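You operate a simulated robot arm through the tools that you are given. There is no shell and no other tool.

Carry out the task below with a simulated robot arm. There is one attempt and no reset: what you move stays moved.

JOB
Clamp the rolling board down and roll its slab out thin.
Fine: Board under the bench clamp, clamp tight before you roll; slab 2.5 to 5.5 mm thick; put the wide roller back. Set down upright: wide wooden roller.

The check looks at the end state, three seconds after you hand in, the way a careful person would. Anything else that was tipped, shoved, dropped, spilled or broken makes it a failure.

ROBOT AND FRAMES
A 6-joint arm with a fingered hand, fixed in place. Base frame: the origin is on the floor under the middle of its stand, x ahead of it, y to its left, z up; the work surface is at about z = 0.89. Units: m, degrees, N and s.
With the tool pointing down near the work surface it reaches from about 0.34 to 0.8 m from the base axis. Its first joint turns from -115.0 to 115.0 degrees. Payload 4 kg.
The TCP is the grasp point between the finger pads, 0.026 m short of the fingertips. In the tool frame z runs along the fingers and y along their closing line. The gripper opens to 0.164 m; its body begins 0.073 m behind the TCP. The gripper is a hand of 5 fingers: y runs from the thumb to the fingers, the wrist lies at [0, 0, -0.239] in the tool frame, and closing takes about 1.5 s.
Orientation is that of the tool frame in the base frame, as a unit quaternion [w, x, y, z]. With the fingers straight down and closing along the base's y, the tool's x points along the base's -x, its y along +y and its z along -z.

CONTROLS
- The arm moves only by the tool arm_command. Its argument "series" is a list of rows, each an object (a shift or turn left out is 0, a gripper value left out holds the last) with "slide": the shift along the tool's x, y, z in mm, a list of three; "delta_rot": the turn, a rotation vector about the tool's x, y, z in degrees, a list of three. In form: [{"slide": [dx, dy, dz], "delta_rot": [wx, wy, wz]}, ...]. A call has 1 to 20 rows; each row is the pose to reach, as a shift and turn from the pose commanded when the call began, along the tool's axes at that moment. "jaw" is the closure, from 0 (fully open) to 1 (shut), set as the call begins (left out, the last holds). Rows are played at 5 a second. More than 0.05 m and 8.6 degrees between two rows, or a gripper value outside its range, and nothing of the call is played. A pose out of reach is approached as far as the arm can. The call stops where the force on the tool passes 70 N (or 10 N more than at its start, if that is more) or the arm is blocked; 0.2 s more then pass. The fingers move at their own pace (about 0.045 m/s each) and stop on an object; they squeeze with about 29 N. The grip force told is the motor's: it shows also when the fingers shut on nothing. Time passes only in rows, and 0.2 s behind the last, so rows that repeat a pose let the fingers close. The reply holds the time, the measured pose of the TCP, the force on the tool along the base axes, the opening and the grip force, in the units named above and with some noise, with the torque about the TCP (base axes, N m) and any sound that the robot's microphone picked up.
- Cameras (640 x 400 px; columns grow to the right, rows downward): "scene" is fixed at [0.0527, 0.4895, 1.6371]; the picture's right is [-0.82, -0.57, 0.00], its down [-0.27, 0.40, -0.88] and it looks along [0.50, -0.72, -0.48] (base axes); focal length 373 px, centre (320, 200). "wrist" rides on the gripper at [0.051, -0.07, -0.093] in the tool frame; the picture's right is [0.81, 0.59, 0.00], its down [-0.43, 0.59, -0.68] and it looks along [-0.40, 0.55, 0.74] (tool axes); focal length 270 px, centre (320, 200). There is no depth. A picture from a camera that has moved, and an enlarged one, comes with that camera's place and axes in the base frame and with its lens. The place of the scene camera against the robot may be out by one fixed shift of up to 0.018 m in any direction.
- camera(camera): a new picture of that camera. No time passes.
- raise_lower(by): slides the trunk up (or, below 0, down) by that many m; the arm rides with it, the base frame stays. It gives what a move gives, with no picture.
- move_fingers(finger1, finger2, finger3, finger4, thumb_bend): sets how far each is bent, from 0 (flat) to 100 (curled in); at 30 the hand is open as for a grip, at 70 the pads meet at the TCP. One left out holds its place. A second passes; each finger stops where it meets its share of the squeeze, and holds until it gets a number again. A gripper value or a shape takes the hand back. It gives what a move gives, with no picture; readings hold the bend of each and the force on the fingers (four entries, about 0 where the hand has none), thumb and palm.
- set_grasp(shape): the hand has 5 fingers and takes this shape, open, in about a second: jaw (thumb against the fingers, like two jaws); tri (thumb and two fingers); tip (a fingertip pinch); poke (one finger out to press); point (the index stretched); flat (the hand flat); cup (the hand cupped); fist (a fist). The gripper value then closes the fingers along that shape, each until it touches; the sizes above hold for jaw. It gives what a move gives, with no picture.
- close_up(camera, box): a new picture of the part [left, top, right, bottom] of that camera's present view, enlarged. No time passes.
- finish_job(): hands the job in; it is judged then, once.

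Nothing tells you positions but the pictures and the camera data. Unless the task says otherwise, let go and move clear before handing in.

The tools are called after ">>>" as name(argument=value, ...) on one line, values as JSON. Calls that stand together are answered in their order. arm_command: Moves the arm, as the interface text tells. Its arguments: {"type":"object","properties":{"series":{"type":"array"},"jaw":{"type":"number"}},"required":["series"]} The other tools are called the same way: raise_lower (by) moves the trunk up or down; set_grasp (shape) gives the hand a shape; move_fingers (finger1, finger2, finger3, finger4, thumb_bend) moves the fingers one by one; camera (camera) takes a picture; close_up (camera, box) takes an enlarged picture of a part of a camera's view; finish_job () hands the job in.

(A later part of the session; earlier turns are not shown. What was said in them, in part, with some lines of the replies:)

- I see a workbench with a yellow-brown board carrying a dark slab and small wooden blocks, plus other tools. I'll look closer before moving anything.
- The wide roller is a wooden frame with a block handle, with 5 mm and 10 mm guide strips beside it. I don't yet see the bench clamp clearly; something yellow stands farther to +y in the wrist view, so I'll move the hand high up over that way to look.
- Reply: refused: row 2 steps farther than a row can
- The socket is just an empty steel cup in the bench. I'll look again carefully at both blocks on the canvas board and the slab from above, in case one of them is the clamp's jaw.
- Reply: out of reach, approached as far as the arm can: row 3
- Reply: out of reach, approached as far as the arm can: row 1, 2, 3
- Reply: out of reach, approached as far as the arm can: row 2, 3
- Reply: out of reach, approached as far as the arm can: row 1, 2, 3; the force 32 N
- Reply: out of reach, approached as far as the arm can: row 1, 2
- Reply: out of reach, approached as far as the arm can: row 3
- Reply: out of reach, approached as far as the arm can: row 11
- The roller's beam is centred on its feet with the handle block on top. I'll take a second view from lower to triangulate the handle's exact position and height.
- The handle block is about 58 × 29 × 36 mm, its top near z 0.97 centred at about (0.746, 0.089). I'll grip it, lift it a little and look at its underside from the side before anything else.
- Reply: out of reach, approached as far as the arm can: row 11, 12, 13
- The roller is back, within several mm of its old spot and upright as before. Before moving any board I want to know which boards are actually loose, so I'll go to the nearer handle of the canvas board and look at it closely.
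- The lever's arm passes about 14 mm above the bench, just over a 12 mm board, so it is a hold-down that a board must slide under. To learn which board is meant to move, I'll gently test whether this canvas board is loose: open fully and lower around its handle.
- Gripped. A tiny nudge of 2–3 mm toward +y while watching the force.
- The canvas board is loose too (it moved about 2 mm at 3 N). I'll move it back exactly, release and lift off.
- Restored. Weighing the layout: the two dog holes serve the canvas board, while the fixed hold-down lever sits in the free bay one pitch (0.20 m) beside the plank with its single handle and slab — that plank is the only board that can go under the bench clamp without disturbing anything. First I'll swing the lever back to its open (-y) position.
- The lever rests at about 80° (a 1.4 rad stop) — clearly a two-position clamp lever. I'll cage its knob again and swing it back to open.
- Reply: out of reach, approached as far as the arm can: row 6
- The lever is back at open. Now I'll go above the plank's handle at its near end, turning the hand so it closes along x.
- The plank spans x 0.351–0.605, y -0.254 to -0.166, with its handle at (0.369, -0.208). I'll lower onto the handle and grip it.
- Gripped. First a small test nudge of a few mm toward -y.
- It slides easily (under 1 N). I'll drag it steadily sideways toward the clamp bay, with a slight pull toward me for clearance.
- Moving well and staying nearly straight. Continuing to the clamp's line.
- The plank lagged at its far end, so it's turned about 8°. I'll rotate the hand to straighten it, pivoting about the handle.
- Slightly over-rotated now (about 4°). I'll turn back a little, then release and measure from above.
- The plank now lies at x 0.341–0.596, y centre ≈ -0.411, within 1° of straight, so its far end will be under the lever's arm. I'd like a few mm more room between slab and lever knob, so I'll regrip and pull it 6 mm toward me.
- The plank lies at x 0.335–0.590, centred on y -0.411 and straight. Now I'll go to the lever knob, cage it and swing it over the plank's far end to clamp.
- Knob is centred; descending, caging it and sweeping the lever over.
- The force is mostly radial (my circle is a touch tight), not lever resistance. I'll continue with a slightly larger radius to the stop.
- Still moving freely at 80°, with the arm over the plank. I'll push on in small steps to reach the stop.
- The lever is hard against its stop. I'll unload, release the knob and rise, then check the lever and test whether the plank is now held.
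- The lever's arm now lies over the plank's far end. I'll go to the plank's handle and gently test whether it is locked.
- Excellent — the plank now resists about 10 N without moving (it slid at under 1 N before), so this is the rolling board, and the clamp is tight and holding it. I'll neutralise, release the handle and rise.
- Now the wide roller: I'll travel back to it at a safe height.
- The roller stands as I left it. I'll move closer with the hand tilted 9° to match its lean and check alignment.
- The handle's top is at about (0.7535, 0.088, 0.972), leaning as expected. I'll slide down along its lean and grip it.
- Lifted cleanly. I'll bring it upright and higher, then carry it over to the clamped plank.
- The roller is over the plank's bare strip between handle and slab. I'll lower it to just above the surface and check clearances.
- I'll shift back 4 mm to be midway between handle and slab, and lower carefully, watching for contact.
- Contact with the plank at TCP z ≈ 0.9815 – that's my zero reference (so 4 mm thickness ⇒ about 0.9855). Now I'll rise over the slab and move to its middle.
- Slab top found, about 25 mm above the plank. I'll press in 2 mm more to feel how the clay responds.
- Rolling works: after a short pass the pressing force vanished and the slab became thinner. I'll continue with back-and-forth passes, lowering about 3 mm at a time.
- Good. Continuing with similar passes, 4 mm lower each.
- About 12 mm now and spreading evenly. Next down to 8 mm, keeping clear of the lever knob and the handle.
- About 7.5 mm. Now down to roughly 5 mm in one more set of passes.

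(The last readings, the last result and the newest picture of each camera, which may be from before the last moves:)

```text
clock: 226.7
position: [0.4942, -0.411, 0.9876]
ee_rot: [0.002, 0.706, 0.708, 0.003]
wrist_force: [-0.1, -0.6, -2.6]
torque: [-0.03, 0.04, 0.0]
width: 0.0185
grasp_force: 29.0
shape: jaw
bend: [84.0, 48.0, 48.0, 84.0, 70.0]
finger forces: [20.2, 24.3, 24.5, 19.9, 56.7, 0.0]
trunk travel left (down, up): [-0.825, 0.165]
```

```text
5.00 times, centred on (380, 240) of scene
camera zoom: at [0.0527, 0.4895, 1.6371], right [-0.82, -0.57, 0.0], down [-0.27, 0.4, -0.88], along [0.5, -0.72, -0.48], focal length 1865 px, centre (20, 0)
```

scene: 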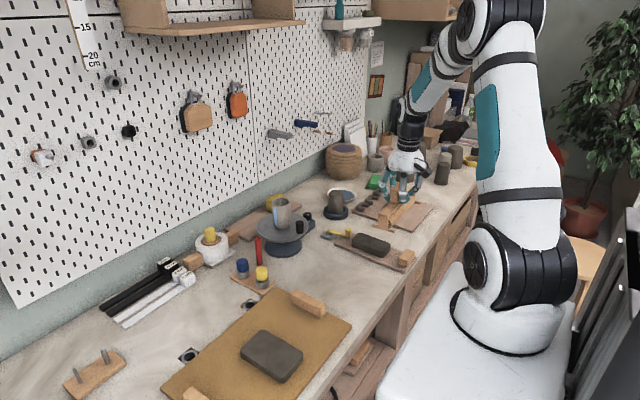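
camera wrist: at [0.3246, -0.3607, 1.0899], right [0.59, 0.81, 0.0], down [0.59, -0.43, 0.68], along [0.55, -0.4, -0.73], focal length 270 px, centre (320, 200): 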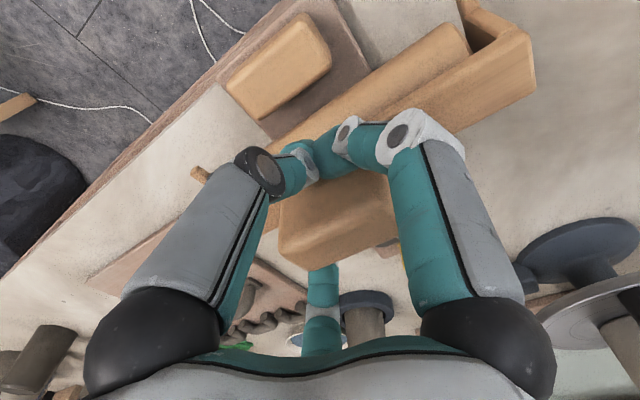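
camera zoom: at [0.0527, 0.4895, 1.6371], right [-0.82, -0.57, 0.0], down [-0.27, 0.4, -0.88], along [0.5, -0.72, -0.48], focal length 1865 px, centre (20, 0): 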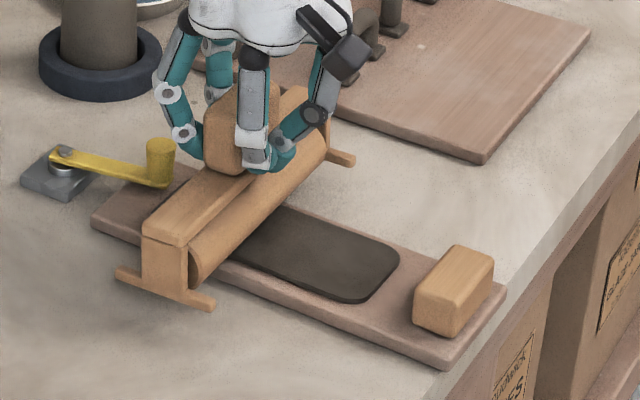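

Commanded height suggests about 5 mm, readings suggest up to 6. I'll go 1.6 mm lower, aiming at about 4 mm, with full passes.

>>> arm_command(series=[{"slide": [0, 14, 0.3]}, {"slide": [0, 28, 0.6]}, {"slide": [0, 40, 0.8]}, {"slide": [0, 28, 1]}, {"slide": [0, 14, 1.2]}, {"slide": [0, 0, 1.4]}, {"slide": [0, -14, 1.6]}, {"slide": [0, -28, 1.6]}, {"slide": [0, -42, 1.6]}, {"slide": [0, -56, 1.6]}, {"slide": [0, -70, 1.6]}, {"slide": [0, -84, 1.6]}, {"slide": [0, -98, 1.6]}, {"slide": [0, -106, 1.6]}, {"slide": [0, -92, 1.6]}, {"slide": [0, -78, 1.6]}, {"slide": [0, -64, 1.6]}, {"slide": [0, -50, 1.6]}, {"slide": [0, -36, 1.6]}, {"slide": [0, -22, 1.6]}])

>>> arm_command(series=[{"slide": [0, 14, 0]}, {"slide": [0, 28, 0]}, {"slide": [0, 42, 0]}, {"slide": [0, 56, 0]}, {"slide": [0, 63, 0]}, {"slide": [0, 50, 0]}, {"slide": [0, 36, 0]}, {"slide": [0, 22, 0]}, {"slide": [0, 8, 0]}, {"slide": [0, -6, 0]}, {"slide": [0, -20, 0]}, {"slide": [0, -34, 0]}, {"slide": [0, -48, 0]}, {"slide": [0, -62, 0]}, {"slide": [0, -76, 0]}, {"slide": [0, -84, 0]}])

>>> close_up(camera="scene", box=[330, 200, 430, 280])

```text
clock: 230.9
position: [0.4727, -0.4107, 0.9859]
ee_rot: [0.002, 0.706, 0.708, 0.003]
wrist_force: [0.2, 0.0, -3.0]
torque: [0.04, 0.07, -0.01]
width: 0.0183
grasp_force: 28.7
shape: jaw
bend: [84.0, 48.0, 48.0, 84.0, 70.0]
finger forces: [20.1, 24.3, 24.6, 20.3, 57.0, 0.1]
trunk travel left (down, up): [-0.825, 0.165]
```

```text
clock: 234.3
position: [0.3884, -0.4118, 0.9846]
ee_rot: [0.002, 0.706, 0.708, 0.003]
wrist_force: [0.0, 0.9, -2.3]
torque: [-0.02, 0.03, -0.01]
width: 0.0182
grasp_force: 29.1
shape: jaw
bend: [84.0, 49.0, 49.0, 84.0, 70.0]
finger forces: [20.3, 24.5, 24.5, 20.4, 57.2, 0.1]
trunk travel left (down, up): [-0.825, 0.165]
```

```text
5.00 times, centred on (380, 240) of scene
camera zoom: at [0.0527, 0.4895, 1.6371], right [-0.82, -0.57, 0.0], down [-0.27, 0.4, -0.88], along [0.5, -0.72, -0.48], focal length 1865 px, centre (20, 0)
```

zoom: 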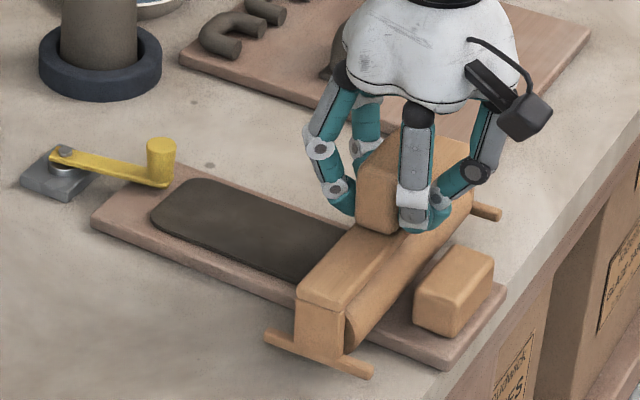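

The slab is now thin and even. I'll raise the roller and inspect the slab's thickness closely before putting the roller back.

>>> arm_command(series=[{"slide": [0, 0, -20]}, {"slide": [0, 0, -50]}, {"slide": [0, 0, -90]}, {"slide": [0, 0, -130]}, {"slide": [30, 0, -150]}, {"slide": [70, 0, -150]}, {"slide": [110, 0, -150]}, {"slide": [150, 0, -150]}])

>>> close_up(camera="scene", box=[330, 200, 430, 280])

>>> close_up(camera="scene", box=[376, 246, 416, 271])

>>> close_up(camera="scene", box=[340, 235, 380, 260])

```text
clock: 236.1
position: [0.3869, -0.2601, 1.1376]
ee_rot: [0.003, 0.707, 0.707, 0.002]
wrist_force: [0.2, 0.0, -2.8]
torque: [-0.01, 0.0, 0.0]
width: 0.0181
grasp_force: 28.9
shape: jaw
bend: [84.0, 49.0, 49.0, 84.0, 70.0]
finger forces: [20.1, 24.0, 24.3, 20.3, 57.2, 0.0]
trunk travel left (down, up): [-0.825, 0.165]
```

```text
5.00 times, centred on (380, 240) of scene
camera zoom: at [0.0527, 0.4895, 1.6371], right [-0.82, -0.57, 0.0], down [-0.27, 0.4, -0.88], along [0.5, -0.72, -0.48], focal length 1865 px, centre (20, 0)
```

zoom: 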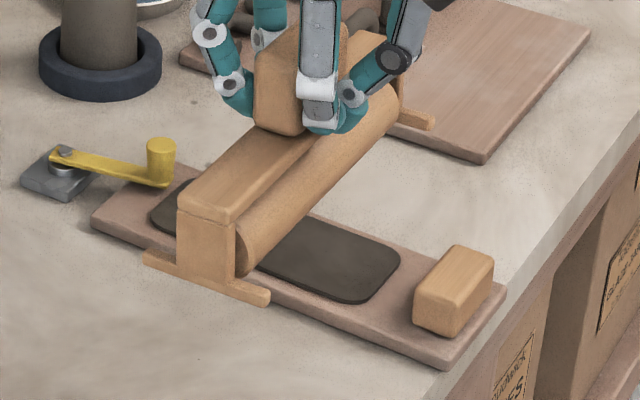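

```text
16.00 times, centred on (396, 258) of scene
camera zoom: at [0.0527, 0.4895, 1.6371], right [-0.82, -0.57, 0.0], down [-0.27, 0.4, -0.88], along [0.5, -0.72, -0.48], focal length 5969 px, centre (-896, -736)
```

zoom: 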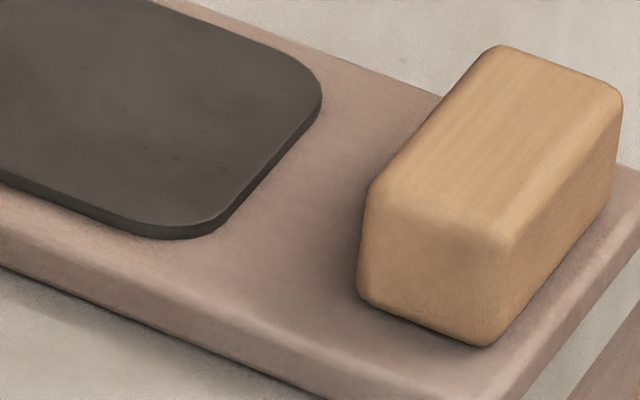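

```text
16.00 times, centred on (360, 248) of scene
camera zoom: at [0.0527, 0.4895, 1.6371], right [-0.82, -0.57, 0.0], down [-0.27, 0.4, -0.88], along [0.5, -0.72, -0.48], focal length 5969 px, centre (-320, -560)
```

zoom: 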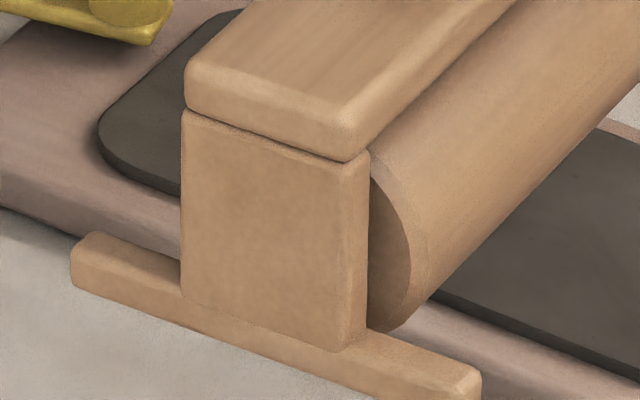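

The slab's edge measures about 3.7–4 mm against the 12 mm plank – right in range, and uniform. Now I'll carry the roller back to its place.

>>> arm_command(series=[{"slide": [39, 5, 0]}, {"slide": [78, 10, 0]}, {"slide": [117, 15, 0]}, {"slide": [156, 20, 0]}, {"slide": [195, 30, 0]}, {"slide": [234, 45, 0]}, {"slide": [273, 65, 0]}, {"slide": [310, 90, 0]}, {"slide": [335, 120, 0]}, {"slide": [347, 155, 0]}, {"slide": [348, 195, 0]}, {"slide": [348, 235, 0]}, {"slide": [348, 275, 0]}, {"slide": [348, 315, 0]}, {"slide": [348, 345, 0]}, {"slide": [348, 360, 30]}, {"slide": [348, 360, 65]}])

>>> close_up(camera="scene", box=[90, 220, 270, 350])

```text
clock: 239.7
position: [0.7489, 0.0888, 1.0729]
ee_rot: [0.003, 0.707, 0.707, 0.003]
wrist_force: [0.8, 0.3, -3.1]
torque: [-0.01, 0.05, -0.02]
width: 0.0182
grasp_force: 29.3
shape: jaw
bend: [84.0, 49.0, 49.0, 84.0, 70.0]
finger forces: [20.3, 24.1, 24.1, 20.2, 57.2, 0.0]
trunk travel left (down, up): [-0.825, 0.165]
```

```text
3.08 times, centred on (180, 285) of scene
camera zoom: at [0.0527, 0.4895, 1.6371], right [-0.82, -0.57, 0.0], down [-0.27, 0.4, -0.88], along [0.5, -0.72, -0.48], focal length 1148 px, centre (751, -62)
```

zoom: 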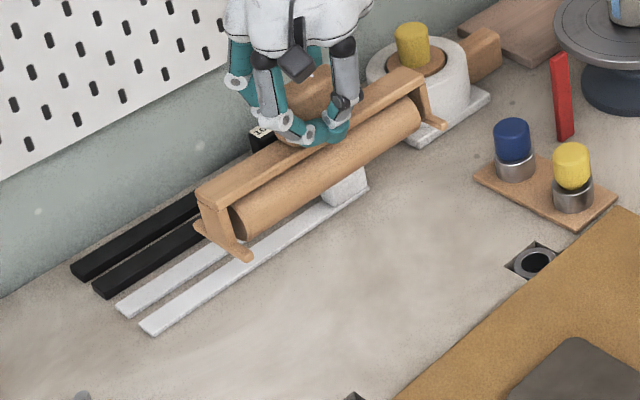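

Over its spot now. Lowering it with the 9° lean it had originally.

>>> arm_command(series=[{"slide": [-0.5, -1, 30]}, {"slide": [-1, -1, 60]}, {"slide": [-1, -2, 78], "delta_rot": [-4.5, 0, 0]}, {"slide": [-1, -3, 90], "delta_rot": [-9, 0, 0]}, {"slide": [-1, -3, 97], "delta_rot": [-9, 0, 0]}])

>>> arm_command(series=[{"slide": [0, -0.2, 1.5]}, {"slide": [0, -0.4, 3]}])

>>> arm_command(series=[{"slide": [0, -0.2, 1]}, {"slide": [0, -0.3, 2]}])

```text
clock: 240.9
position: [0.7465, 0.087, 0.9746]
ee_rot: [0.059, 0.704, 0.705, 0.058]
wrist_force: [0.8, -0.2, -3.0]
torque: [-0.02, 0.06, -0.04]
width: 0.018
grasp_force: 29.2
shape: jaw
bend: [84.0, 49.0, 49.0, 84.0, 70.0]
finger forces: [20.4, 24.0, 24.1, 20.2, 57.5, 0.0]
trunk travel left (down, up): [-0.825, 0.165]
```

```text
clock: 241.5
position: [0.7464, 0.0863, 0.9734]
ee_rot: [0.058, 0.704, 0.705, 0.058]
wrist_force: [0.3, -0.3, -3.1]
torque: [0.02, 0.04, 0.01]
width: 0.0182
grasp_force: 28.7
shape: jaw
bend: [84.0, 49.0, 49.0, 84.0, 70.0]
finger forces: [20.3, 24.0, 24.1, 20.3, 57.5, 0.0]
trunk travel left (down, up): [-0.825, 0.165]
```

```text
clock: 242.1
position: [0.7464, 0.0872, 0.9691]
ee_rot: [0.058, 0.704, 0.705, 0.058]
wrist_force: [0.5, 0.8, -2.6]
torque: [-0.04, 0.01, 0.01]
width: 0.0181
grasp_force: 28.8
shape: jaw
bend: [84.0, 49.0, 49.0, 84.0, 70.0]
finger forces: [20.4, 24.0, 24.0, 20.3, 57.6, 0.0]
trunk travel left (down, up): [-0.825, 0.165]
```

>>> arm_command(series=[{"slide": [0, 0, 1]}])

>>> arm_command(series=[{"slide": [0, 0, 1]}])

>>> close_up(camera="scene", box=[140, 250, 240, 345])

```text
clock: 242.5
position: [0.7451, 0.0876, 0.969]
ee_rot: [0.059, 0.704, 0.705, 0.058]
wrist_force: [-0.2, -0.7, -3.0]
torque: [0.0, 0.03, 0.0]
width: 0.0178
grasp_force: 28.9
shape: jaw
bend: [84.0, 49.0, 49.0, 84.0, 70.0]
finger forces: [20.4, 24.0, 24.1, 20.3, 57.5, 0.1]
trunk travel left (down, up): [-0.825, 0.165]
```

```text
clock: 242.9
position: [0.7468, 0.0881, 0.9691]
ee_rot: [0.058, 0.704, 0.706, 0.058]
wrist_force: [1.0, -0.6, -2.8]
torque: [0.03, 0.04, 0.01]
width: 0.0179
grasp_force: 28.4
shape: jaw
bend: [84.0, 49.0, 49.0, 84.0, 70.0]
finger forces: [20.4, 24.0, 24.2, 20.3, 57.6, 0.1]
trunk travel left (down, up): [-0.825, 0.165]
```

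```text
4.21 times, centred on (190, 298) of scene
camera zoom: at [0.0527, 0.4895, 1.6371], right [-0.82, -0.57, 0.0], down [-0.27, 0.4, -0.88], along [0.5, -0.72, -0.48], focal length 1571 px, centre (867, -210)
```

zoom: 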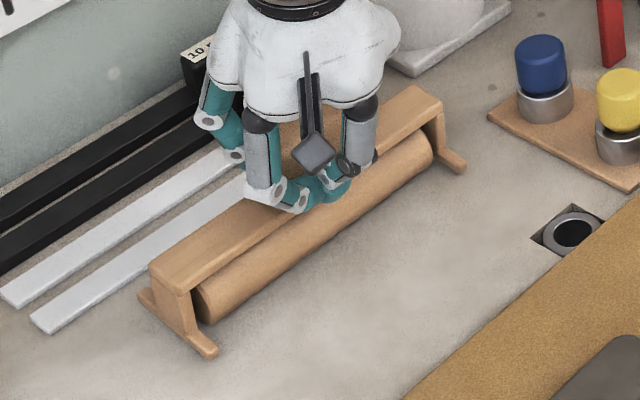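

>>> arm_command(series=[{"slide": [0, 0, 1]}])

>>> arm_command(series=[{"slide": [0, 0, 1]}])

>>> arm_command(series=[{"slide": [0, 0, 1]}])

```text
clock: 243.3
position: [0.7462, 0.0866, 0.9686]
ee_rot: [0.058, 0.704, 0.705, 0.058]
wrist_force: [-0.2, 1.6, -2.6]
torque: [0.03, 0.04, -0.03]
width: 0.0181
grasp_force: 29.1
shape: jaw
bend: [84.0, 49.0, 49.0, 84.0, 70.0]
finger forces: [20.5, 24.1, 24.1, 20.3, 57.6, 0.0]
trunk travel left (down, up): [-0.825, 0.165]
```

```text
clock: 243.7
position: [0.7463, 0.0857, 0.9692]
ee_rot: [0.058, 0.704, 0.705, 0.059]
wrist_force: [-1.1, 0.8, 0.2]
torque: [0.01, 0.04, -0.03]
width: 0.0179
grasp_force: 28.6
shape: jaw
bend: [84.0, 49.0, 49.0, 84.0, 70.0]
finger forces: [20.4, 24.3, 24.2, 20.4, 58.3, 0.0]
trunk travel left (down, up): [-0.825, 0.165]
```

```text
clock: 244.1
position: [0.7469, 0.0855, 0.967]
ee_rot: [0.058, 0.704, 0.705, 0.06]
wrist_force: [0.7, 0.2, 6.8]
torque: [-0.02, -0.09, -0.02]
width: 0.018
grasp_force: 28.8
shape: jaw
bend: [84.0, 49.0, 49.0, 84.0, 70.0]
finger forces: [0.0, 24.7, 24.5, 20.6, 59.0, 0.0]
trunk travel left (down, up): [-0.825, 0.165]
```

Contact made. I'll back off 1 mm, open gradually, and check that it stays put.

>>> arm_command(series=[{"slide": [0, 0, -1]}, {"slide": [0, 0, -1]}])

>>> arm_command(series=[{"slide": [0, 0, 0]}, {"slide": [0, 0, 0]}, {"slide": [0, 0, 0]}, {"slide": [0, 0, 0]}, {"slide": [0, 0, 0]}], jaw=0.6)

>>> close_up(camera="scene", box=[140, 250, 240, 345])

>>> arm_command(series=[{"slide": [0, 0, 0]}, {"slide": [0, 0, 0]}, {"slide": [0, 0, 0]}, {"slide": [0, 0, 0]}, {"slide": [0, 0, 0]}, {"slide": [0, 0, 0]}], jaw=0.0)

>>> close_up(camera="scene", box=[140, 250, 240, 345])

```text
clock: 244.7
position: [0.7456, 0.0874, 0.9669]
ee_rot: [0.057, 0.705, 0.705, 0.058]
wrist_force: [0.8, -0.1, 4.1]
torque: [0.0, -0.1, 0.02]
width: 0.0178
grasp_force: 29.3
shape: jaw
bend: [84.0, 49.0, 49.0, 84.0, 70.0]
finger forces: [20.4, 24.6, 24.6, 20.4, 58.1, 0.0]
trunk travel left (down, up): [-0.825, 0.165]
```

```text
clock: 245.9
position: [0.7465, 0.0873, 0.9683]
ee_rot: [0.057, 0.704, 0.705, 0.059]
wrist_force: [0.3, -0.3, -0.2]
torque: [-0.01, 0.05, 0.0]
width: 0.0653
grasp_force: 0.0
shape: jaw
bend: [42.0, 42.0, 42.0, 42.0, 70.0]
finger forces: [0.0, 0.1, 0.1, 0.2, 0.0, 0.1]
trunk travel left (down, up): [-0.825, 0.165]
```

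```text
4.21 times, centred on (190, 298) of scene
camera zoom: at [0.0527, 0.4895, 1.6371], right [-0.82, -0.57, 0.0], down [-0.27, 0.4, -0.88], along [0.5, -0.72, -0.48], focal length 1571 px, centre (867, -210)
```

zoom: 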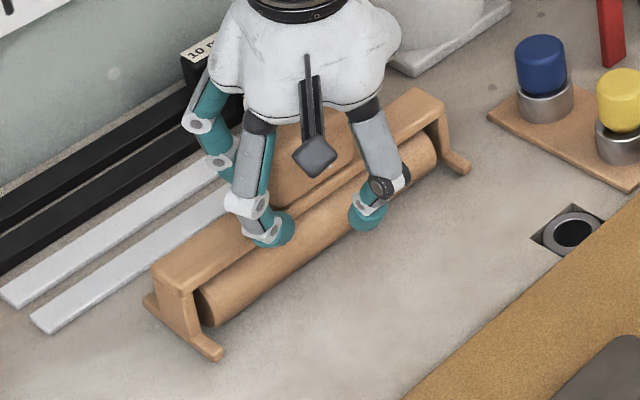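

```text
clock: 247.3
position: [0.7461, 0.0869, 0.967]
ee_rot: [0.057, 0.704, 0.705, 0.059]
wrist_force: [-0.6, -0.6, 0.0]
torque: [0.02, 0.01, 0.01]
width: 0.1643
grasp_force: 0.0
shape: jaw
bend: [30.0, 30.0, 30.0, 30.0, 30.0]
finger forces: [0.1, 0.1, 0.1, 0.0, 0.0, 0.0]
trunk travel left (down, up): [-0.825, 0.165]
```

```text
4.21 times, centred on (190, 298) of scene
camera zoom: at [0.0527, 0.4895, 1.6371], right [-0.82, -0.57, 0.0], down [-0.27, 0.4, -0.88], along [0.5, -0.72, -0.48], focal length 1571 px, centre (867, -210)
```

zoom: 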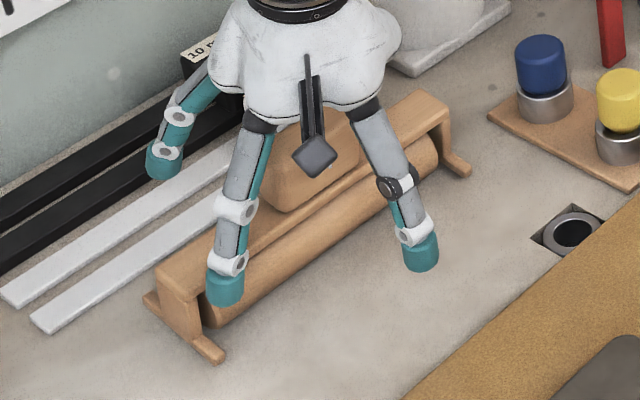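

It stays put. Retreating along the hand's axis and straightening up, then comparing with its original position.

>>> arm_command(series=[{"slide": [0, 0, -30]}, {"slide": [0, 0, -65]}, {"slide": [0, 0, -100]}, {"slide": [0, -20, -140], "delta_rot": [4.5, 0, 0]}, {"slide": [0, -50, -170], "delta_rot": [9, 0, 0]}, {"slide": [0, -90, -190], "delta_rot": [9, 0, 0]}, {"slide": [0, -130, -200], "delta_rot": [9, 0, 0]}])

>>> close_up(camera="scene", box=[90, 240, 250, 340])

>>> close_up(camera="scene", box=[145, 310, 185, 345])

>>> close_up(camera="scene", box=[195, 270, 235, 305])

```text
clock: 248.9
position: [0.5837, 0.0853, 1.1432]
ee_rot: [0.001, 0.707, 0.707, 0.003]
wrist_force: [0.6, 1.0, -0.2]
torque: [0.0, -0.03, 0.0]
width: 0.1639
grasp_force: 0.0
shape: jaw
bend: [30.0, 30.0, 30.0, 30.0, 30.0]
finger forces: [0.1, 0.0, 0.0, 0.1, 0.0, 0.0]
trunk travel left (down, up): [-0.825, 0.165]
```

```text
4.00 times, centred on (170, 290) of scene
camera zoom: at [0.0527, 0.4895, 1.6371], right [-0.82, -0.57, 0.0], down [-0.27, 0.4, -0.88], along [0.5, -0.72, -0.48], focal length 1492 px, centre (920, -160)
```

zoom: 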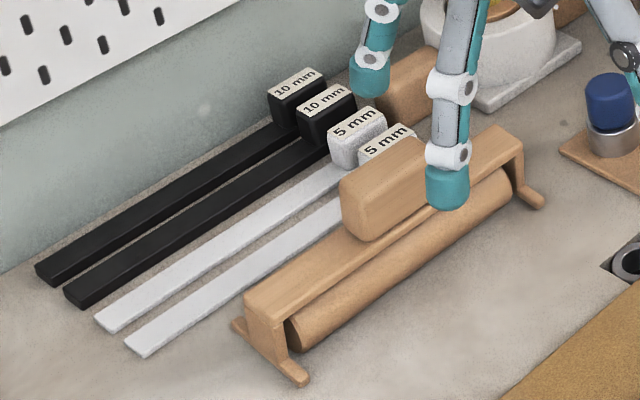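

```text
11.43 times, centred on (165, 328) of scene
camera zoom: at [0.0527, 0.4895, 1.6371], right [-0.82, -0.57, 0.0], down [-0.27, 0.4, -0.88], along [0.5, -0.72, -0.48], focal length 4263 px, centre (2091, -1257)
```

zoom: 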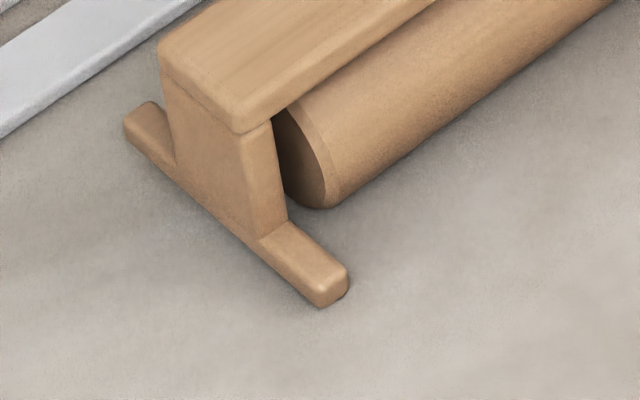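

```text
11.43 times, centred on (215, 288) of scene
camera zoom: at [0.0527, 0.4895, 1.6371], right [-0.82, -0.57, 0.0], down [-0.27, 0.4, -0.88], along [0.5, -0.72, -0.48], focal length 4263 px, centre (1520, -800)
```

zoom: 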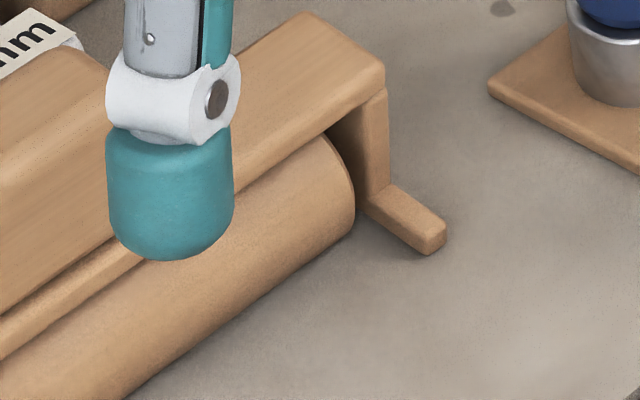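

The roller stands upright about 1 cm from its original spot. Now I'll verify the slab thickness more precisely with a high zoom on its edge.

>>> close_up(camera="scene", box=[378, 254, 394, 264])

>>> close_up(camera="scene", box=[330, 205, 430, 280])

>>> close_up(camera="scene", box=[335, 222, 367, 242])

```text
16.00 times, centred on (386, 259) of scene
camera zoom: at [0.0527, 0.4895, 1.6371], right [-0.82, -0.57, 0.0], down [-0.27, 0.4, -0.88], along [0.5, -0.72, -0.48], focal length 5969 px, centre (-736, -744)
```

zoom: 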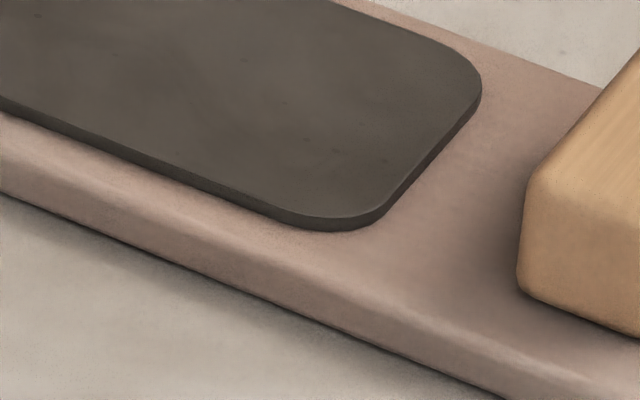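

```text
5.33 times, centred on (380, 242) of scene
camera zoom: at [0.0527, 0.4895, 1.6371], right [-0.82, -0.57, 0.0], down [-0.27, 0.4, -0.88], along [0.5, -0.72, -0.48], focal length 1990 px, centre (0, -27)
```

zoom: 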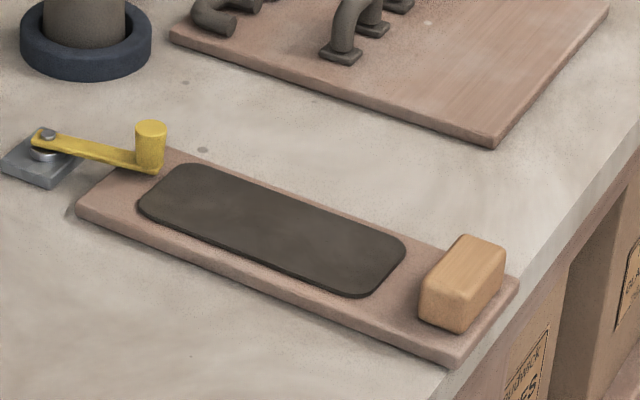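

```text
16.00 times, centred on (351, 232) of scene
camera zoom: at [0.0527, 0.4895, 1.6371], right [-0.82, -0.57, 0.0], down [-0.27, 0.4, -0.88], along [0.5, -0.72, -0.48], focal length 5969 px, centre (-176, -312)
```

zoom: 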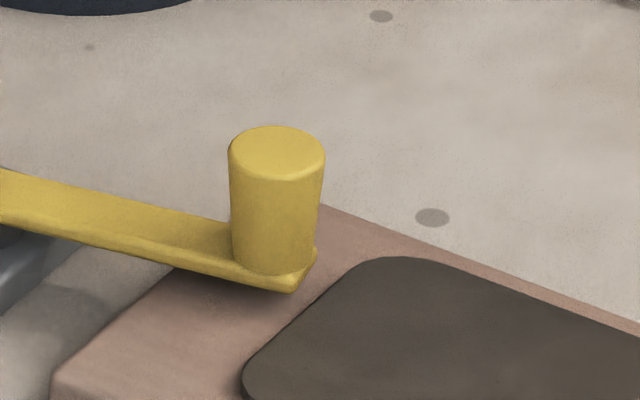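

The slab edge is about 3.2–3.7 mm thick everywhere visible, and the lever lies over the clamped plank. I'll do final checks of the peg tray, canvas board and the overall scene against the first pictures.

>>> close_up(camera="scene", box=[220, 250, 300, 300])

>>> close_up(camera="scene", box=[160, 280, 360, 400])

>>> camera(camera="scene")

>>> camera(camera="wrist")

```text
8.00 times, centred on (260, 275) of scene
camera zoom: at [0.0527, 0.4895, 1.6371], right [-0.82, -0.57, 0.0], down [-0.27, 0.4, -0.88], along [0.5, -0.72, -0.48], focal length 2984 px, centre (800, -400)
```

zoom: 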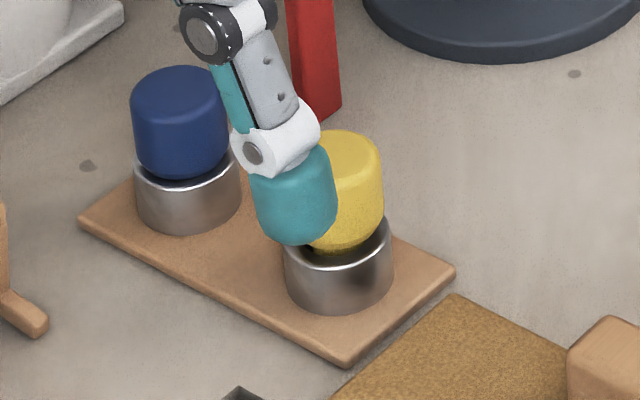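

```text
3.20 times, centred on (260, 340) of scene
camera zoom: at [0.0527, 0.4895, 1.6371], right [-0.82, -0.57, 0.0], down [-0.27, 0.4, -0.88], along [0.5, -0.72, -0.48], focal length 1194 px, centre (512, -248)
```

zoom: 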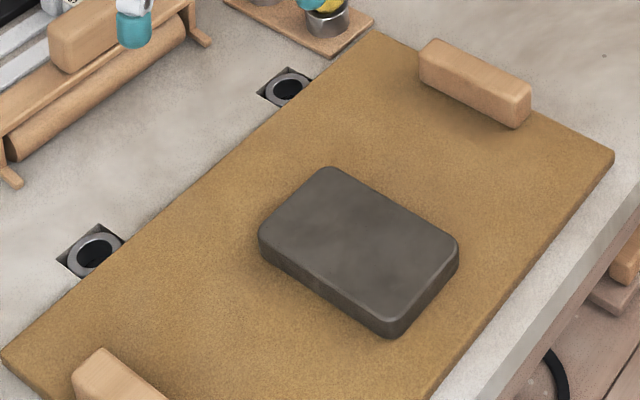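

```text
taken
```

scene: 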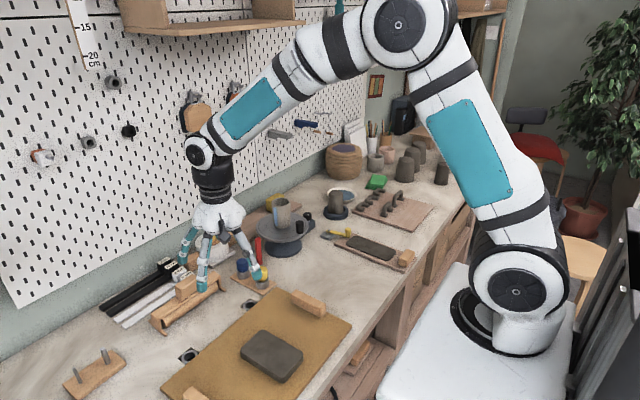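

```text
taken
camera wrist: at [0.5139, 0.136, 1.236], right [0.59, 0.81, 0.01], down [0.59, -0.43, 0.68], along [0.55, -0.4, -0.73], focal length 270 px, centre (320, 200)
```

wrist: 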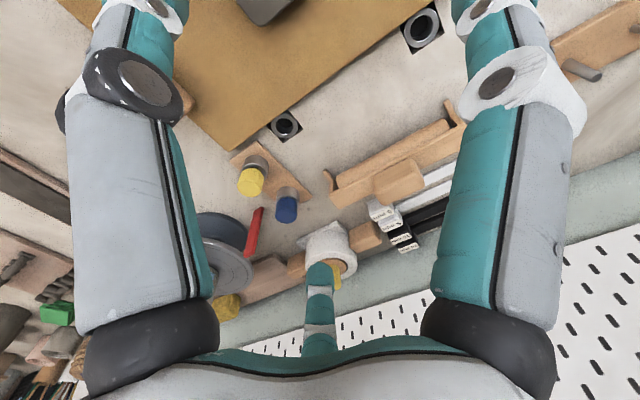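

Everything matches except the yellow peg, which sits about 4 mm higher than at the start, so I should reseat it. I'll move the hand aside first for a clear look.

>>> arm_command(series=[{"slide": [-30, -30, -10]}, {"slide": [-60, -60, -20]}, {"slide": [-90, -80, -20]}])

>>> close_up(camera="scene", box=[220, 250, 300, 300])

>>> close_up(camera="wrist", box=[210, 60, 430, 240])

```text
clock: 249.7
position: [0.5035, -0.0045, 1.163]
ee_rot: [0.002, 0.706, 0.708, 0.004]
wrist_force: [-0.6, 0.3, 0.3]
torque: [0.02, 0.02, -0.03]
width: 0.1639
grasp_force: 0.1
shape: jaw
bend: [30.0, 30.0, 30.0, 30.0, 30.0]
finger forces: [0.0, 0.1, 0.1, 0.0, 0.1, 0.0]
trunk travel left (down, up): [-0.825, 0.165]
```

```text
8.00 times, centred on (260, 275) of scene
camera zoom: at [0.0527, 0.4895, 1.6371], right [-0.82, -0.57, 0.0], down [-0.27, 0.4, -0.88], along [0.5, -0.72, -0.48], focal length 2984 px, centre (800, -400)
```

zoom: 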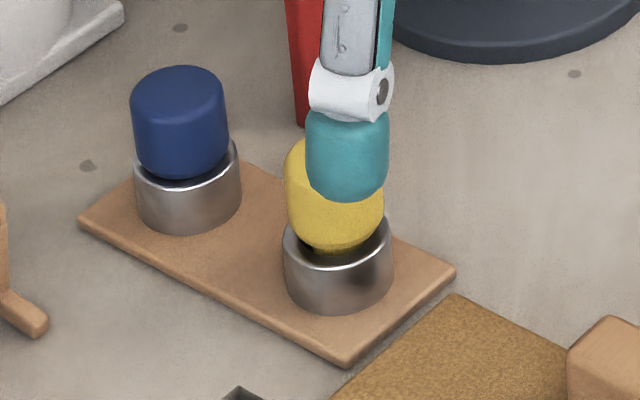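

```text
2.22 times, centred on (320, 150) of wrist
camera zoom: at [0.4331, 0.0461, 1.2558], right [0.59, 0.81, 0.01], down [0.59, -0.43, 0.68], along [0.55, -0.4, -0.73], focal length 601 px, centre (320, 311)
```

zoom: 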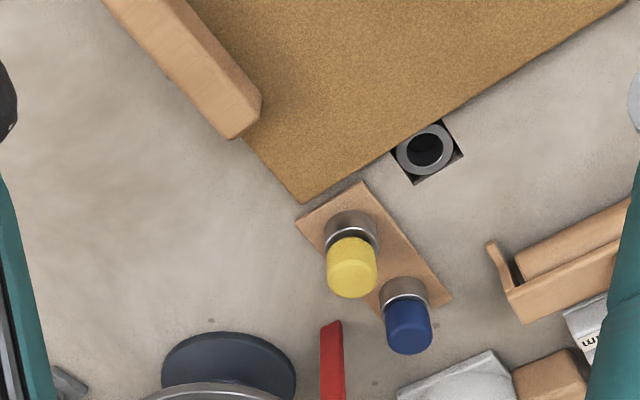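

The yellow peg is indeed about 4 mm proud of its seat. I'll go back over it, grip it as before, and press it home gently.

>>> arm_command(series=[{"slide": [-8, 15, 0], "delta_rot": [0, 0, -8]}, {"slide": [-16, 30, 0], "delta_rot": [0, 0, -16]}, {"slide": [-24, 45, 0], "delta_rot": [0, 0, -24]}, {"slide": [-32, 60, 0], "delta_rot": [0, 0, -32]}, {"slide": [-40, 75, 0], "delta_rot": [0, 0, -40]}, {"slide": [-48, 90, 0], "delta_rot": [0, 0, -48]}, {"slide": [-56, 105, 0], "delta_rot": [0, 0, -56]}, {"slide": [-64, 120, 0], "delta_rot": [0, 0, -64]}, {"slide": [-72, 135, 0], "delta_rot": [0, 0, -72]}, {"slide": [-80, 148, 0], "delta_rot": [0, 0, -80]}, {"slide": [-81, 152, 0], "delta_rot": [0, 0, -88]}, {"slide": [-81, 152, 0], "delta_rot": [0, 0, -90]}], jaw=0.52)

>>> close_up(camera="wrist", box=[220, 0, 420, 160])

```text
clock: 252.3
position: [0.6559, -0.0852, 1.1633]
ee_rot: [0.003, -0.001, 1.0, 0.001]
wrist_force: [0.4, 0.6, -0.8]
torque: [0.02, -0.01, 0.02]
width: 0.0789
grasp_force: 0.0
shape: jaw
bend: [38.0, 38.0, 38.0, 38.0, 70.0]
finger forces: [0.1, 0.0, 0.1, 0.1, 0.1, 0.1]
trunk travel left (down, up): [-0.825, 0.165]
```

```text
2.50 times, centred on (320, 80) of wrist
camera zoom: at [0.6062, -0.1542, 1.2559], right [-0.81, 0.59, 0.0], down [0.43, 0.6, 0.68], along [0.4, 0.55, -0.73], focal length 676 px, centre (320, 500)
```

zoom: 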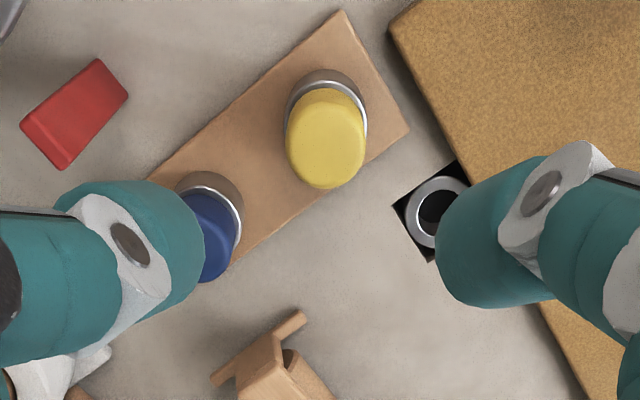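

>>> arm_command(series=[{"slide": [2, 0, 40]}, {"slide": [2, 0, 80]}, {"slide": [2, 0, 120]}, {"slide": [2, 0, 160]}, {"slide": [2, 0, 190]}, {"slide": [2, 0, 213]}])

>>> arm_command(series=[{"slide": [0, 0, 0]}, {"slide": [0, 0, 0]}, {"slide": [0, 0, 0]}, {"slide": [0, 0, 0]}, {"slide": [0, 0, 0]}, {"slide": [0, 0, 0]}], jaw=1.0)

>>> arm_command(series=[{"slide": [0, 0, 1]}, {"slide": [0, 0, 2]}])

```text
clock: 253.7
position: [0.6549, -0.0846, 0.9489]
ee_rot: [0.003, 0.001, 1.0, 0.0]
wrist_force: [-0.9, -0.7, -0.6]
torque: [-0.02, 0.0, -0.06]
width: 0.0789
grasp_force: 0.0
shape: jaw
bend: [38.0, 38.0, 38.0, 38.0, 70.0]
finger forces: [0.1, 0.1, 0.0, 0.8, 0.0, 0.0]
trunk travel left (down, up): [-0.825, 0.165]
```

```text
clock: 255.1
position: [0.6554, -0.085, 0.949]
ee_rot: [0.004, -0.001, 1.0, 0.001]
wrist_force: [-2.7, 1.1, -1.5]
torque: [0.01, 0.12, 0.02]
width: 0.0306
grasp_force: 29.0
shape: jaw
bend: [78.0, 78.0, 77.0, 86.0, 70.0]
finger forces: [25.4, 26.0, 28.4, 14.9, 30.2, 0.0]
trunk travel left (down, up): [-0.825, 0.165]
```

```text
clock: 255.7
position: [0.6559, -0.0849, 0.9493]
ee_rot: [0.004, -0.001, 1.0, -0.001]
wrist_force: [-4.8, 1.2, 4.7]
torque: [-0.01, 0.15, 0.05]
width: 0.0306
grasp_force: 29.1
shape: jaw
bend: [78.0, 78.0, 77.0, 86.0, 70.0]
finger forces: [26.0, 27.3, 28.6, 14.8, 30.0, 0.0]
trunk travel left (down, up): [-0.825, 0.165]
```

There's a sideways load, so the peg is slightly misaligned in its cup. I'll ease the hand a little toward -x and press again.

>>> arm_command(series=[{"slide": [0.7, 0, 0]}, {"slide": [1.5, -0.3, 0]}])

>>> arm_command(series=[{"slide": [0.5, 0, 1]}, {"slide": [1, 0, 2]}])

>>> close_up(camera="scene", box=[230, 240, 300, 300])

```text
clock: 256.3
position: [0.6554, -0.0847, 0.9482]
ee_rot: [0.004, 0.0, 1.0, 0.0]
wrist_force: [-0.7, 5.1, 1.9]
torque: [0.11, 0.06, 0.04]
width: 0.0302
grasp_force: 29.3
shape: jaw
bend: [78.0, 78.0, 77.0, 86.0, 70.0]
finger forces: [25.0, 27.2, 30.7, 15.5, 29.8, 0.0]
trunk travel left (down, up): [-0.825, 0.165]
```

```text
clock: 256.9
position: [0.6546, -0.0864, 0.9461]
ee_rot: [0.004, -0.002, 1.0, 0.0]
wrist_force: [0.3, 4.1, 2.6]
torque: [0.11, 0.04, 0.03]
width: 0.0301
grasp_force: 29.0
shape: jaw
bend: [78.0, 78.0, 77.0, 86.0, 70.0]
finger forces: [25.0, 26.7, 30.8, 16.0, 29.8, 0.0]
trunk travel left (down, up): [-0.825, 0.165]
```

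```text
6.67 times, centred on (265, 270) of scene
camera zoom: at [0.0527, 0.4895, 1.6371], right [-0.82, -0.57, 0.0], down [-0.27, 0.4, -0.88], along [0.5, -0.72, -0.48], focal length 2487 px, centre (687, -267)
```

zoom: 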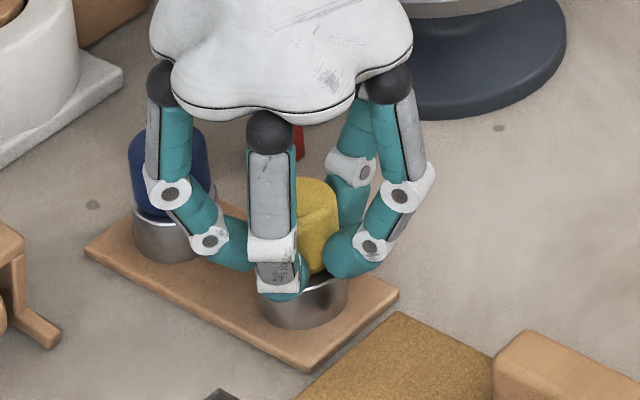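

It's going down now with little force. Centring in y too and pressing a bit further.

>>> arm_command(series=[{"slide": [0, 0.6, 0.5]}, {"slide": [0, 1.1, 1]}])

>>> arm_command(series=[{"slide": [0, 0.2, 1]}, {"slide": [0, 0.2, 2]}])

```text
clock: 257.5
position: [0.653, -0.0843, 0.9452]
ee_rot: [0.004, 0.0, 1.0, 0.0]
wrist_force: [-0.7, 0.9, 2.7]
torque: [0.05, -0.02, 0.02]
width: 0.0302
grasp_force: 29.0
shape: jaw
bend: [78.0, 78.0, 77.0, 86.0, 70.0]
finger forces: [25.0, 26.1, 30.3, 16.3, 30.9, 0.0]
trunk travel left (down, up): [-0.825, 0.165]
```

```text
clock: 258.1
position: [0.6541, -0.0849, 0.9458]
ee_rot: [0.005, 0.0, 1.0, 0.0]
wrist_force: [-1.5, -1.5, 11.2]
torque: [-0.03, -0.03, 0.03]
width: 0.0303
grasp_force: 28.7
shape: jaw
bend: [78.0, 78.0, 77.0, 86.0, 70.0]
finger forces: [25.6, 26.0, 35.1, 16.4, 32.5, 0.1]
trunk travel left (down, up): [-0.825, 0.165]
```

Firm resistance now, about 4 mm lower than before. I'll relax, release and look.

>>> arm_command(series=[{"slide": [0, 0, -1.5]}, {"slide": [0, 0, -1.5]}])

>>> arm_command(series=[{"slide": [0, 0, 0]}, {"slide": [0, 0, 0]}, {"slide": [0, 0, 0]}, {"slide": [0, 0, 0]}, {"slide": [0, 0, 0]}], jaw=0.52)

>>> arm_command(series=[{"slide": [0, 0, -25]}, {"slide": [0, 0, -60]}, {"slide": [0, 0, -100]}, {"slide": [0, 0, -140]}, {"slide": [0, 0, -180]}, {"slide": [30, 0, -200]}, {"slide": [70, 0, -200]}, {"slide": [110, 0, -200]}, {"slide": [150, 0, -200]}])

>>> close_up(camera="scene", box=[220, 250, 300, 300])

```text
clock: 258.7
position: [0.6539, -0.0842, 0.9446]
ee_rot: [0.004, 0.001, 1.0, 0.001]
wrist_force: [0.6, -3.4, 3.9]
torque: [-0.09, -0.05, 0.02]
width: 0.0306
grasp_force: 29.4
shape: jaw
bend: [78.0, 78.0, 77.0, 86.0, 70.0]
finger forces: [24.5, 25.4, 31.6, 17.0, 32.8, 0.1]
trunk travel left (down, up): [-0.825, 0.165]
```

```text
clock: 259.9
position: [0.6547, -0.0852, 0.9456]
ee_rot: [0.003, 0.0, 1.0, 0.0]
wrist_force: [-0.2, -0.1, -0.9]
torque: [-0.02, -0.01, -0.01]
width: 0.0781
grasp_force: 0.1
shape: jaw
bend: [38.0, 38.0, 38.0, 38.0, 70.0]
finger forces: [0.0, 0.0, 0.0, 0.5, 0.1, 0.0]
trunk travel left (down, up): [-0.825, 0.165]
```

```text
clock: 261.9
position: [0.5014, -0.0853, 1.1448]
ee_rot: [0.004, -0.002, 1.0, 0.001]
wrist_force: [0.3, -0.1, -0.7]
torque: [0.01, -0.04, -0.01]
width: 0.0783
grasp_force: 0.0
shape: jaw
bend: [38.0, 38.0, 38.0, 38.0, 70.0]
finger forces: [0.1, 0.0, 0.0, 0.1, 0.1, 0.1]
trunk travel left (down, up): [-0.825, 0.165]
```

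```text
8.00 times, centred on (260, 275) of scene
camera zoom: at [0.0527, 0.4895, 1.6371], right [-0.82, -0.57, 0.0], down [-0.27, 0.4, -0.88], along [0.5, -0.72, -0.48], focal length 2984 px, centre (800, -400)
```

zoom: 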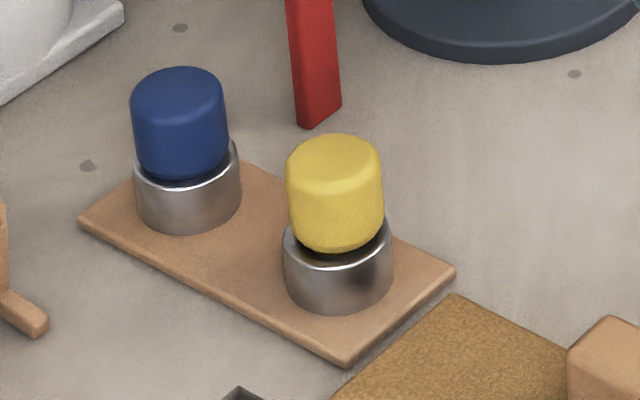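

Closer, but still about 2 mm proud. I'll press its top down gently with the closed fingertips.

>>> arm_command(series=[{"slide": [-40, 0, 0]}, {"slide": [-80, 0, 0]}, {"slide": [-120, 0, 0]}, {"slide": [-152, 0, 0]}, {"slide": [-152, 0, 0]}, {"slide": [-152, 0, 40]}, {"slide": [-152, 0, 80]}, {"slide": [-152, 0, 120]}, {"slide": [-152, 0, 150]}], jaw=1.0)

>>> camera(camera="wrist")

>>> close_up(camera="scene", box=[220, 230, 310, 300])

```text
clock: 263.9
position: [0.6575, -0.0833, 0.9936]
ee_rot: [0.005, -0.001, 1.0, -0.001]
wrist_force: [-1.0, 0.8, 0.8]
torque: [0.0, -0.01, 0.01]
width: 0.0001
grasp_force: 28.4
shape: jaw
bend: [70.0, 70.0, 70.0, 70.0, 70.0]
finger forces: [0.0, 0.0, 0.0, 0.1, 0.1, 0.0]
trunk travel left (down, up): [-0.825, 0.165]
```

```text
taken
camera wrist: at [0.6067, -0.1519, 1.086], right [-0.81, 0.59, -0.01], down [0.43, 0.6, 0.68], along [0.4, 0.55, -0.73], focal length 270 px, centre (320, 200)
```

wrist: 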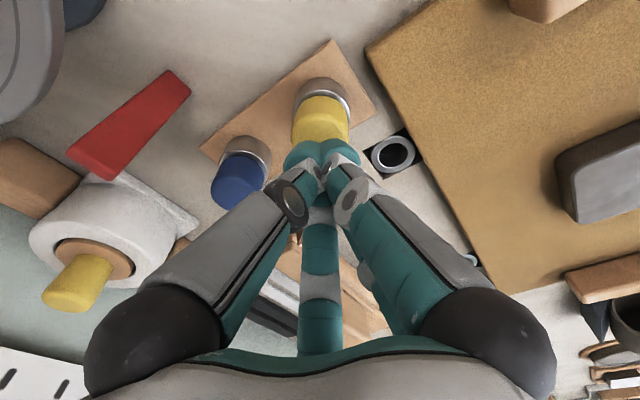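

```text
5.71 times, centred on (265, 265) of scene
camera zoom: at [0.0527, 0.4895, 1.6371], right [-0.82, -0.57, 0.0], down [-0.27, 0.4, -0.88], along [0.5, -0.72, -0.48], focal length 2132 px, centre (634, -171)
```

zoom: 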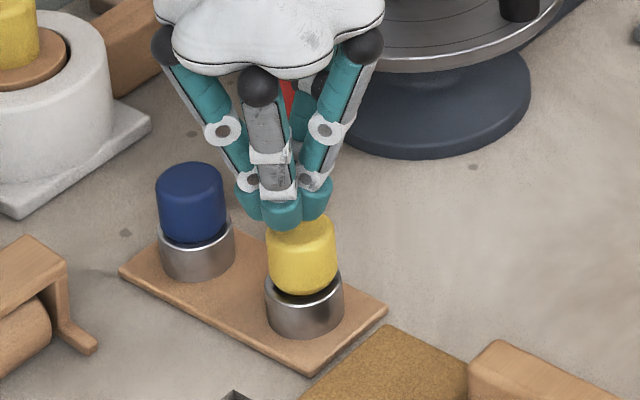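

>>> arm_command(series=[{"slide": [3.5, -2, 5]}, {"slide": [3.5, -2, 10]}, {"slide": [3.5, -2, 14]}])

>>> arm_command(series=[{"slide": [0, 0, 1]}, {"slide": [0, 0, 2]}, {"slide": [0, 0, 3]}])

>>> arm_command(series=[{"slide": [0, 0, 1]}, {"slide": [0, 0, 2]}])

```text
clock: 264.7
position: [0.6524, -0.0845, 0.9803]
ee_rot: [0.003, 0.0, 1.0, 0.001]
wrist_force: [-0.6, 0.3, 1.4]
torque: [0.0, 0.02, 0.03]
width: 0.0
grasp_force: 28.9
shape: jaw
bend: [70.0, 70.0, 70.0, 70.0, 70.0]
finger forces: [0.1, 0.0, 0.1, 0.0, 0.0, 0.0]
trunk travel left (down, up): [-0.825, 0.165]
```

```text
clock: 265.5
position: [0.6523, -0.0852, 0.9796]
ee_rot: [0.005, -0.001, 1.0, 0.0]
wrist_force: [-0.1, 3.5, 11.5]
torque: [0.19, 0.13, -0.04]
width: 0.0003
grasp_force: 29.4
shape: jaw
bend: [70.0, 70.0, 70.0, 70.0, 70.0]
finger forces: [0.0, 0.0, 0.0, 0.0, 0.0, 0.0]
trunk travel left (down, up): [-0.825, 0.165]
```

```text
clock: 266.1
position: [0.6517, -0.0856, 0.9793]
ee_rot: [0.005, -0.001, 1.0, 0.0]
wrist_force: [0.2, 4.5, 29.8]
torque: [0.35, 0.2, -0.02]
width: 0.0
grasp_force: 28.6
shape: jaw
bend: [70.0, 70.0, 70.0, 70.0, 70.0]
finger forces: [0.0, 0.0, 0.1, 0.0, 0.0, 0.0]
trunk travel left (down, up): [-0.825, 0.165]
```

It won't go further under 30 N, so it is fully seated. Raising clear and looking again.

>>> arm_command(series=[{"slide": [0, 0, -5]}, {"slide": [0, 0, -30]}, {"slide": [0, 0, -70]}, {"slide": [0, 0, -110]}, {"slide": [0, 0, -150]}, {"slide": [30, 0, -180]}, {"slide": [70, 0, -190]}, {"slide": [110, 0, -190]}, {"slide": [150, 0, -190]}])

>>> close_up(camera="scene", box=[220, 250, 300, 300])

```text
clock: 268.1
position: [0.5007, -0.0843, 1.1644]
ee_rot: [0.004, -0.001, 1.0, 0.001]
wrist_force: [-0.4, -0.9, -0.6]
torque: [0.0, 0.0, -0.02]
width: 0.0
grasp_force: 29.3
shape: jaw
bend: [70.0, 70.0, 70.0, 70.0, 70.0]
finger forces: [0.0, 0.1, 0.0, 0.0, 0.0, 0.0]
trunk travel left (down, up): [-0.825, 0.165]
```

```text
8.00 times, centred on (260, 275) of scene
camera zoom: at [0.0527, 0.4895, 1.6371], right [-0.82, -0.57, 0.0], down [-0.27, 0.4, -0.88], along [0.5, -0.72, -0.48], focal length 2984 px, centre (800, -400)
```

zoom: 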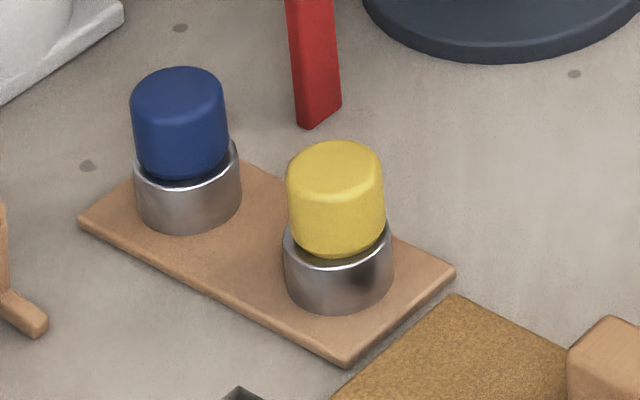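

The peg is seated exactly as at the start, the plank is clamped with its slab rolled thin, and the roller stands upright in its place. A last look at the clamp and roller before handing in.

>>> close_up(camera="scene", box=[310, 195, 430, 280])

>>> close_up(camera="scene", box=[90, 240, 250, 340])

>>> camera(camera="scene")

```text
4.71 times, centred on (370, 238) of scene
camera zoom: at [0.0527, 0.4895, 1.6371], right [-0.82, -0.57, 0.0], down [-0.27, 0.4, -0.88], along [0.5, -0.72, -0.48], focal length 1756 px, centre (85, 24)
```

zoom: 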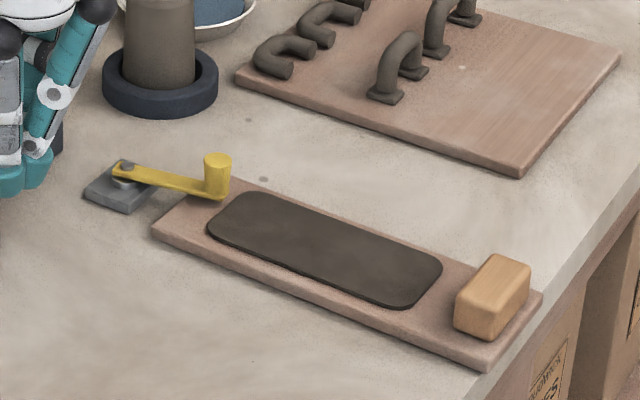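

```text
4.00 times, centred on (170, 290) of scene
camera zoom: at [0.0527, 0.4895, 1.6371], right [-0.82, -0.57, 0.0], down [-0.27, 0.4, -0.88], along [0.5, -0.72, -0.48], focal length 1492 px, centre (920, -160)
```

zoom: 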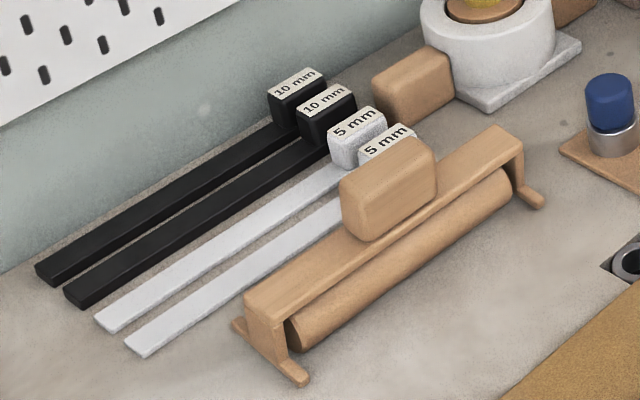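

```text
taken
```

scene: 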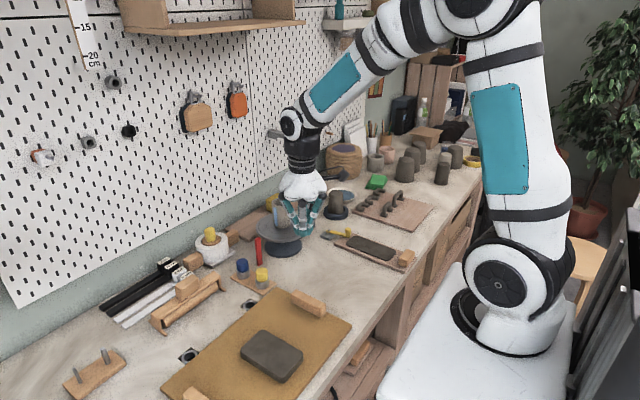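

The board is under the tight clamp and its slab is thin and even, about 3 to 4 mm. The wide roller is back upright, about 1 cm from where it stood. I tried the yellow peg and nudged the canvas board while looking for the clamp, and both are back as they were; the arm is clear, so I'm handing in.

>>> finish_job()

```text
The job is handed in.
```

I've handed the job in: the rolling board is clamped, its slab is rolled out thin, and the wide roller is back.

- **Board and clamp:** I took the rolling board to be the narrow plank with one handle, because it was the only board that could reach the bench clamp without moving anything else. I slid it about 0.2 m under the clamp lever and turned the lever to its stop before rolling. After that it held against a 10 N pull, where before it slid at about 1 N.
- **Slab:** it looks even and is about 3–4 mm thick by contact height and close-up views. I did not measure it directly.
- **Wide roller:** it stands upright with the same slight lean it had at the start, about 1 cm from its original spot.
- **Other things I touched:** while working out which fixture was the clamp, I lifted the yellow peg and nudged the canvas board about 2 mm. I put both back, and they matched their starting positions in the final pictures.
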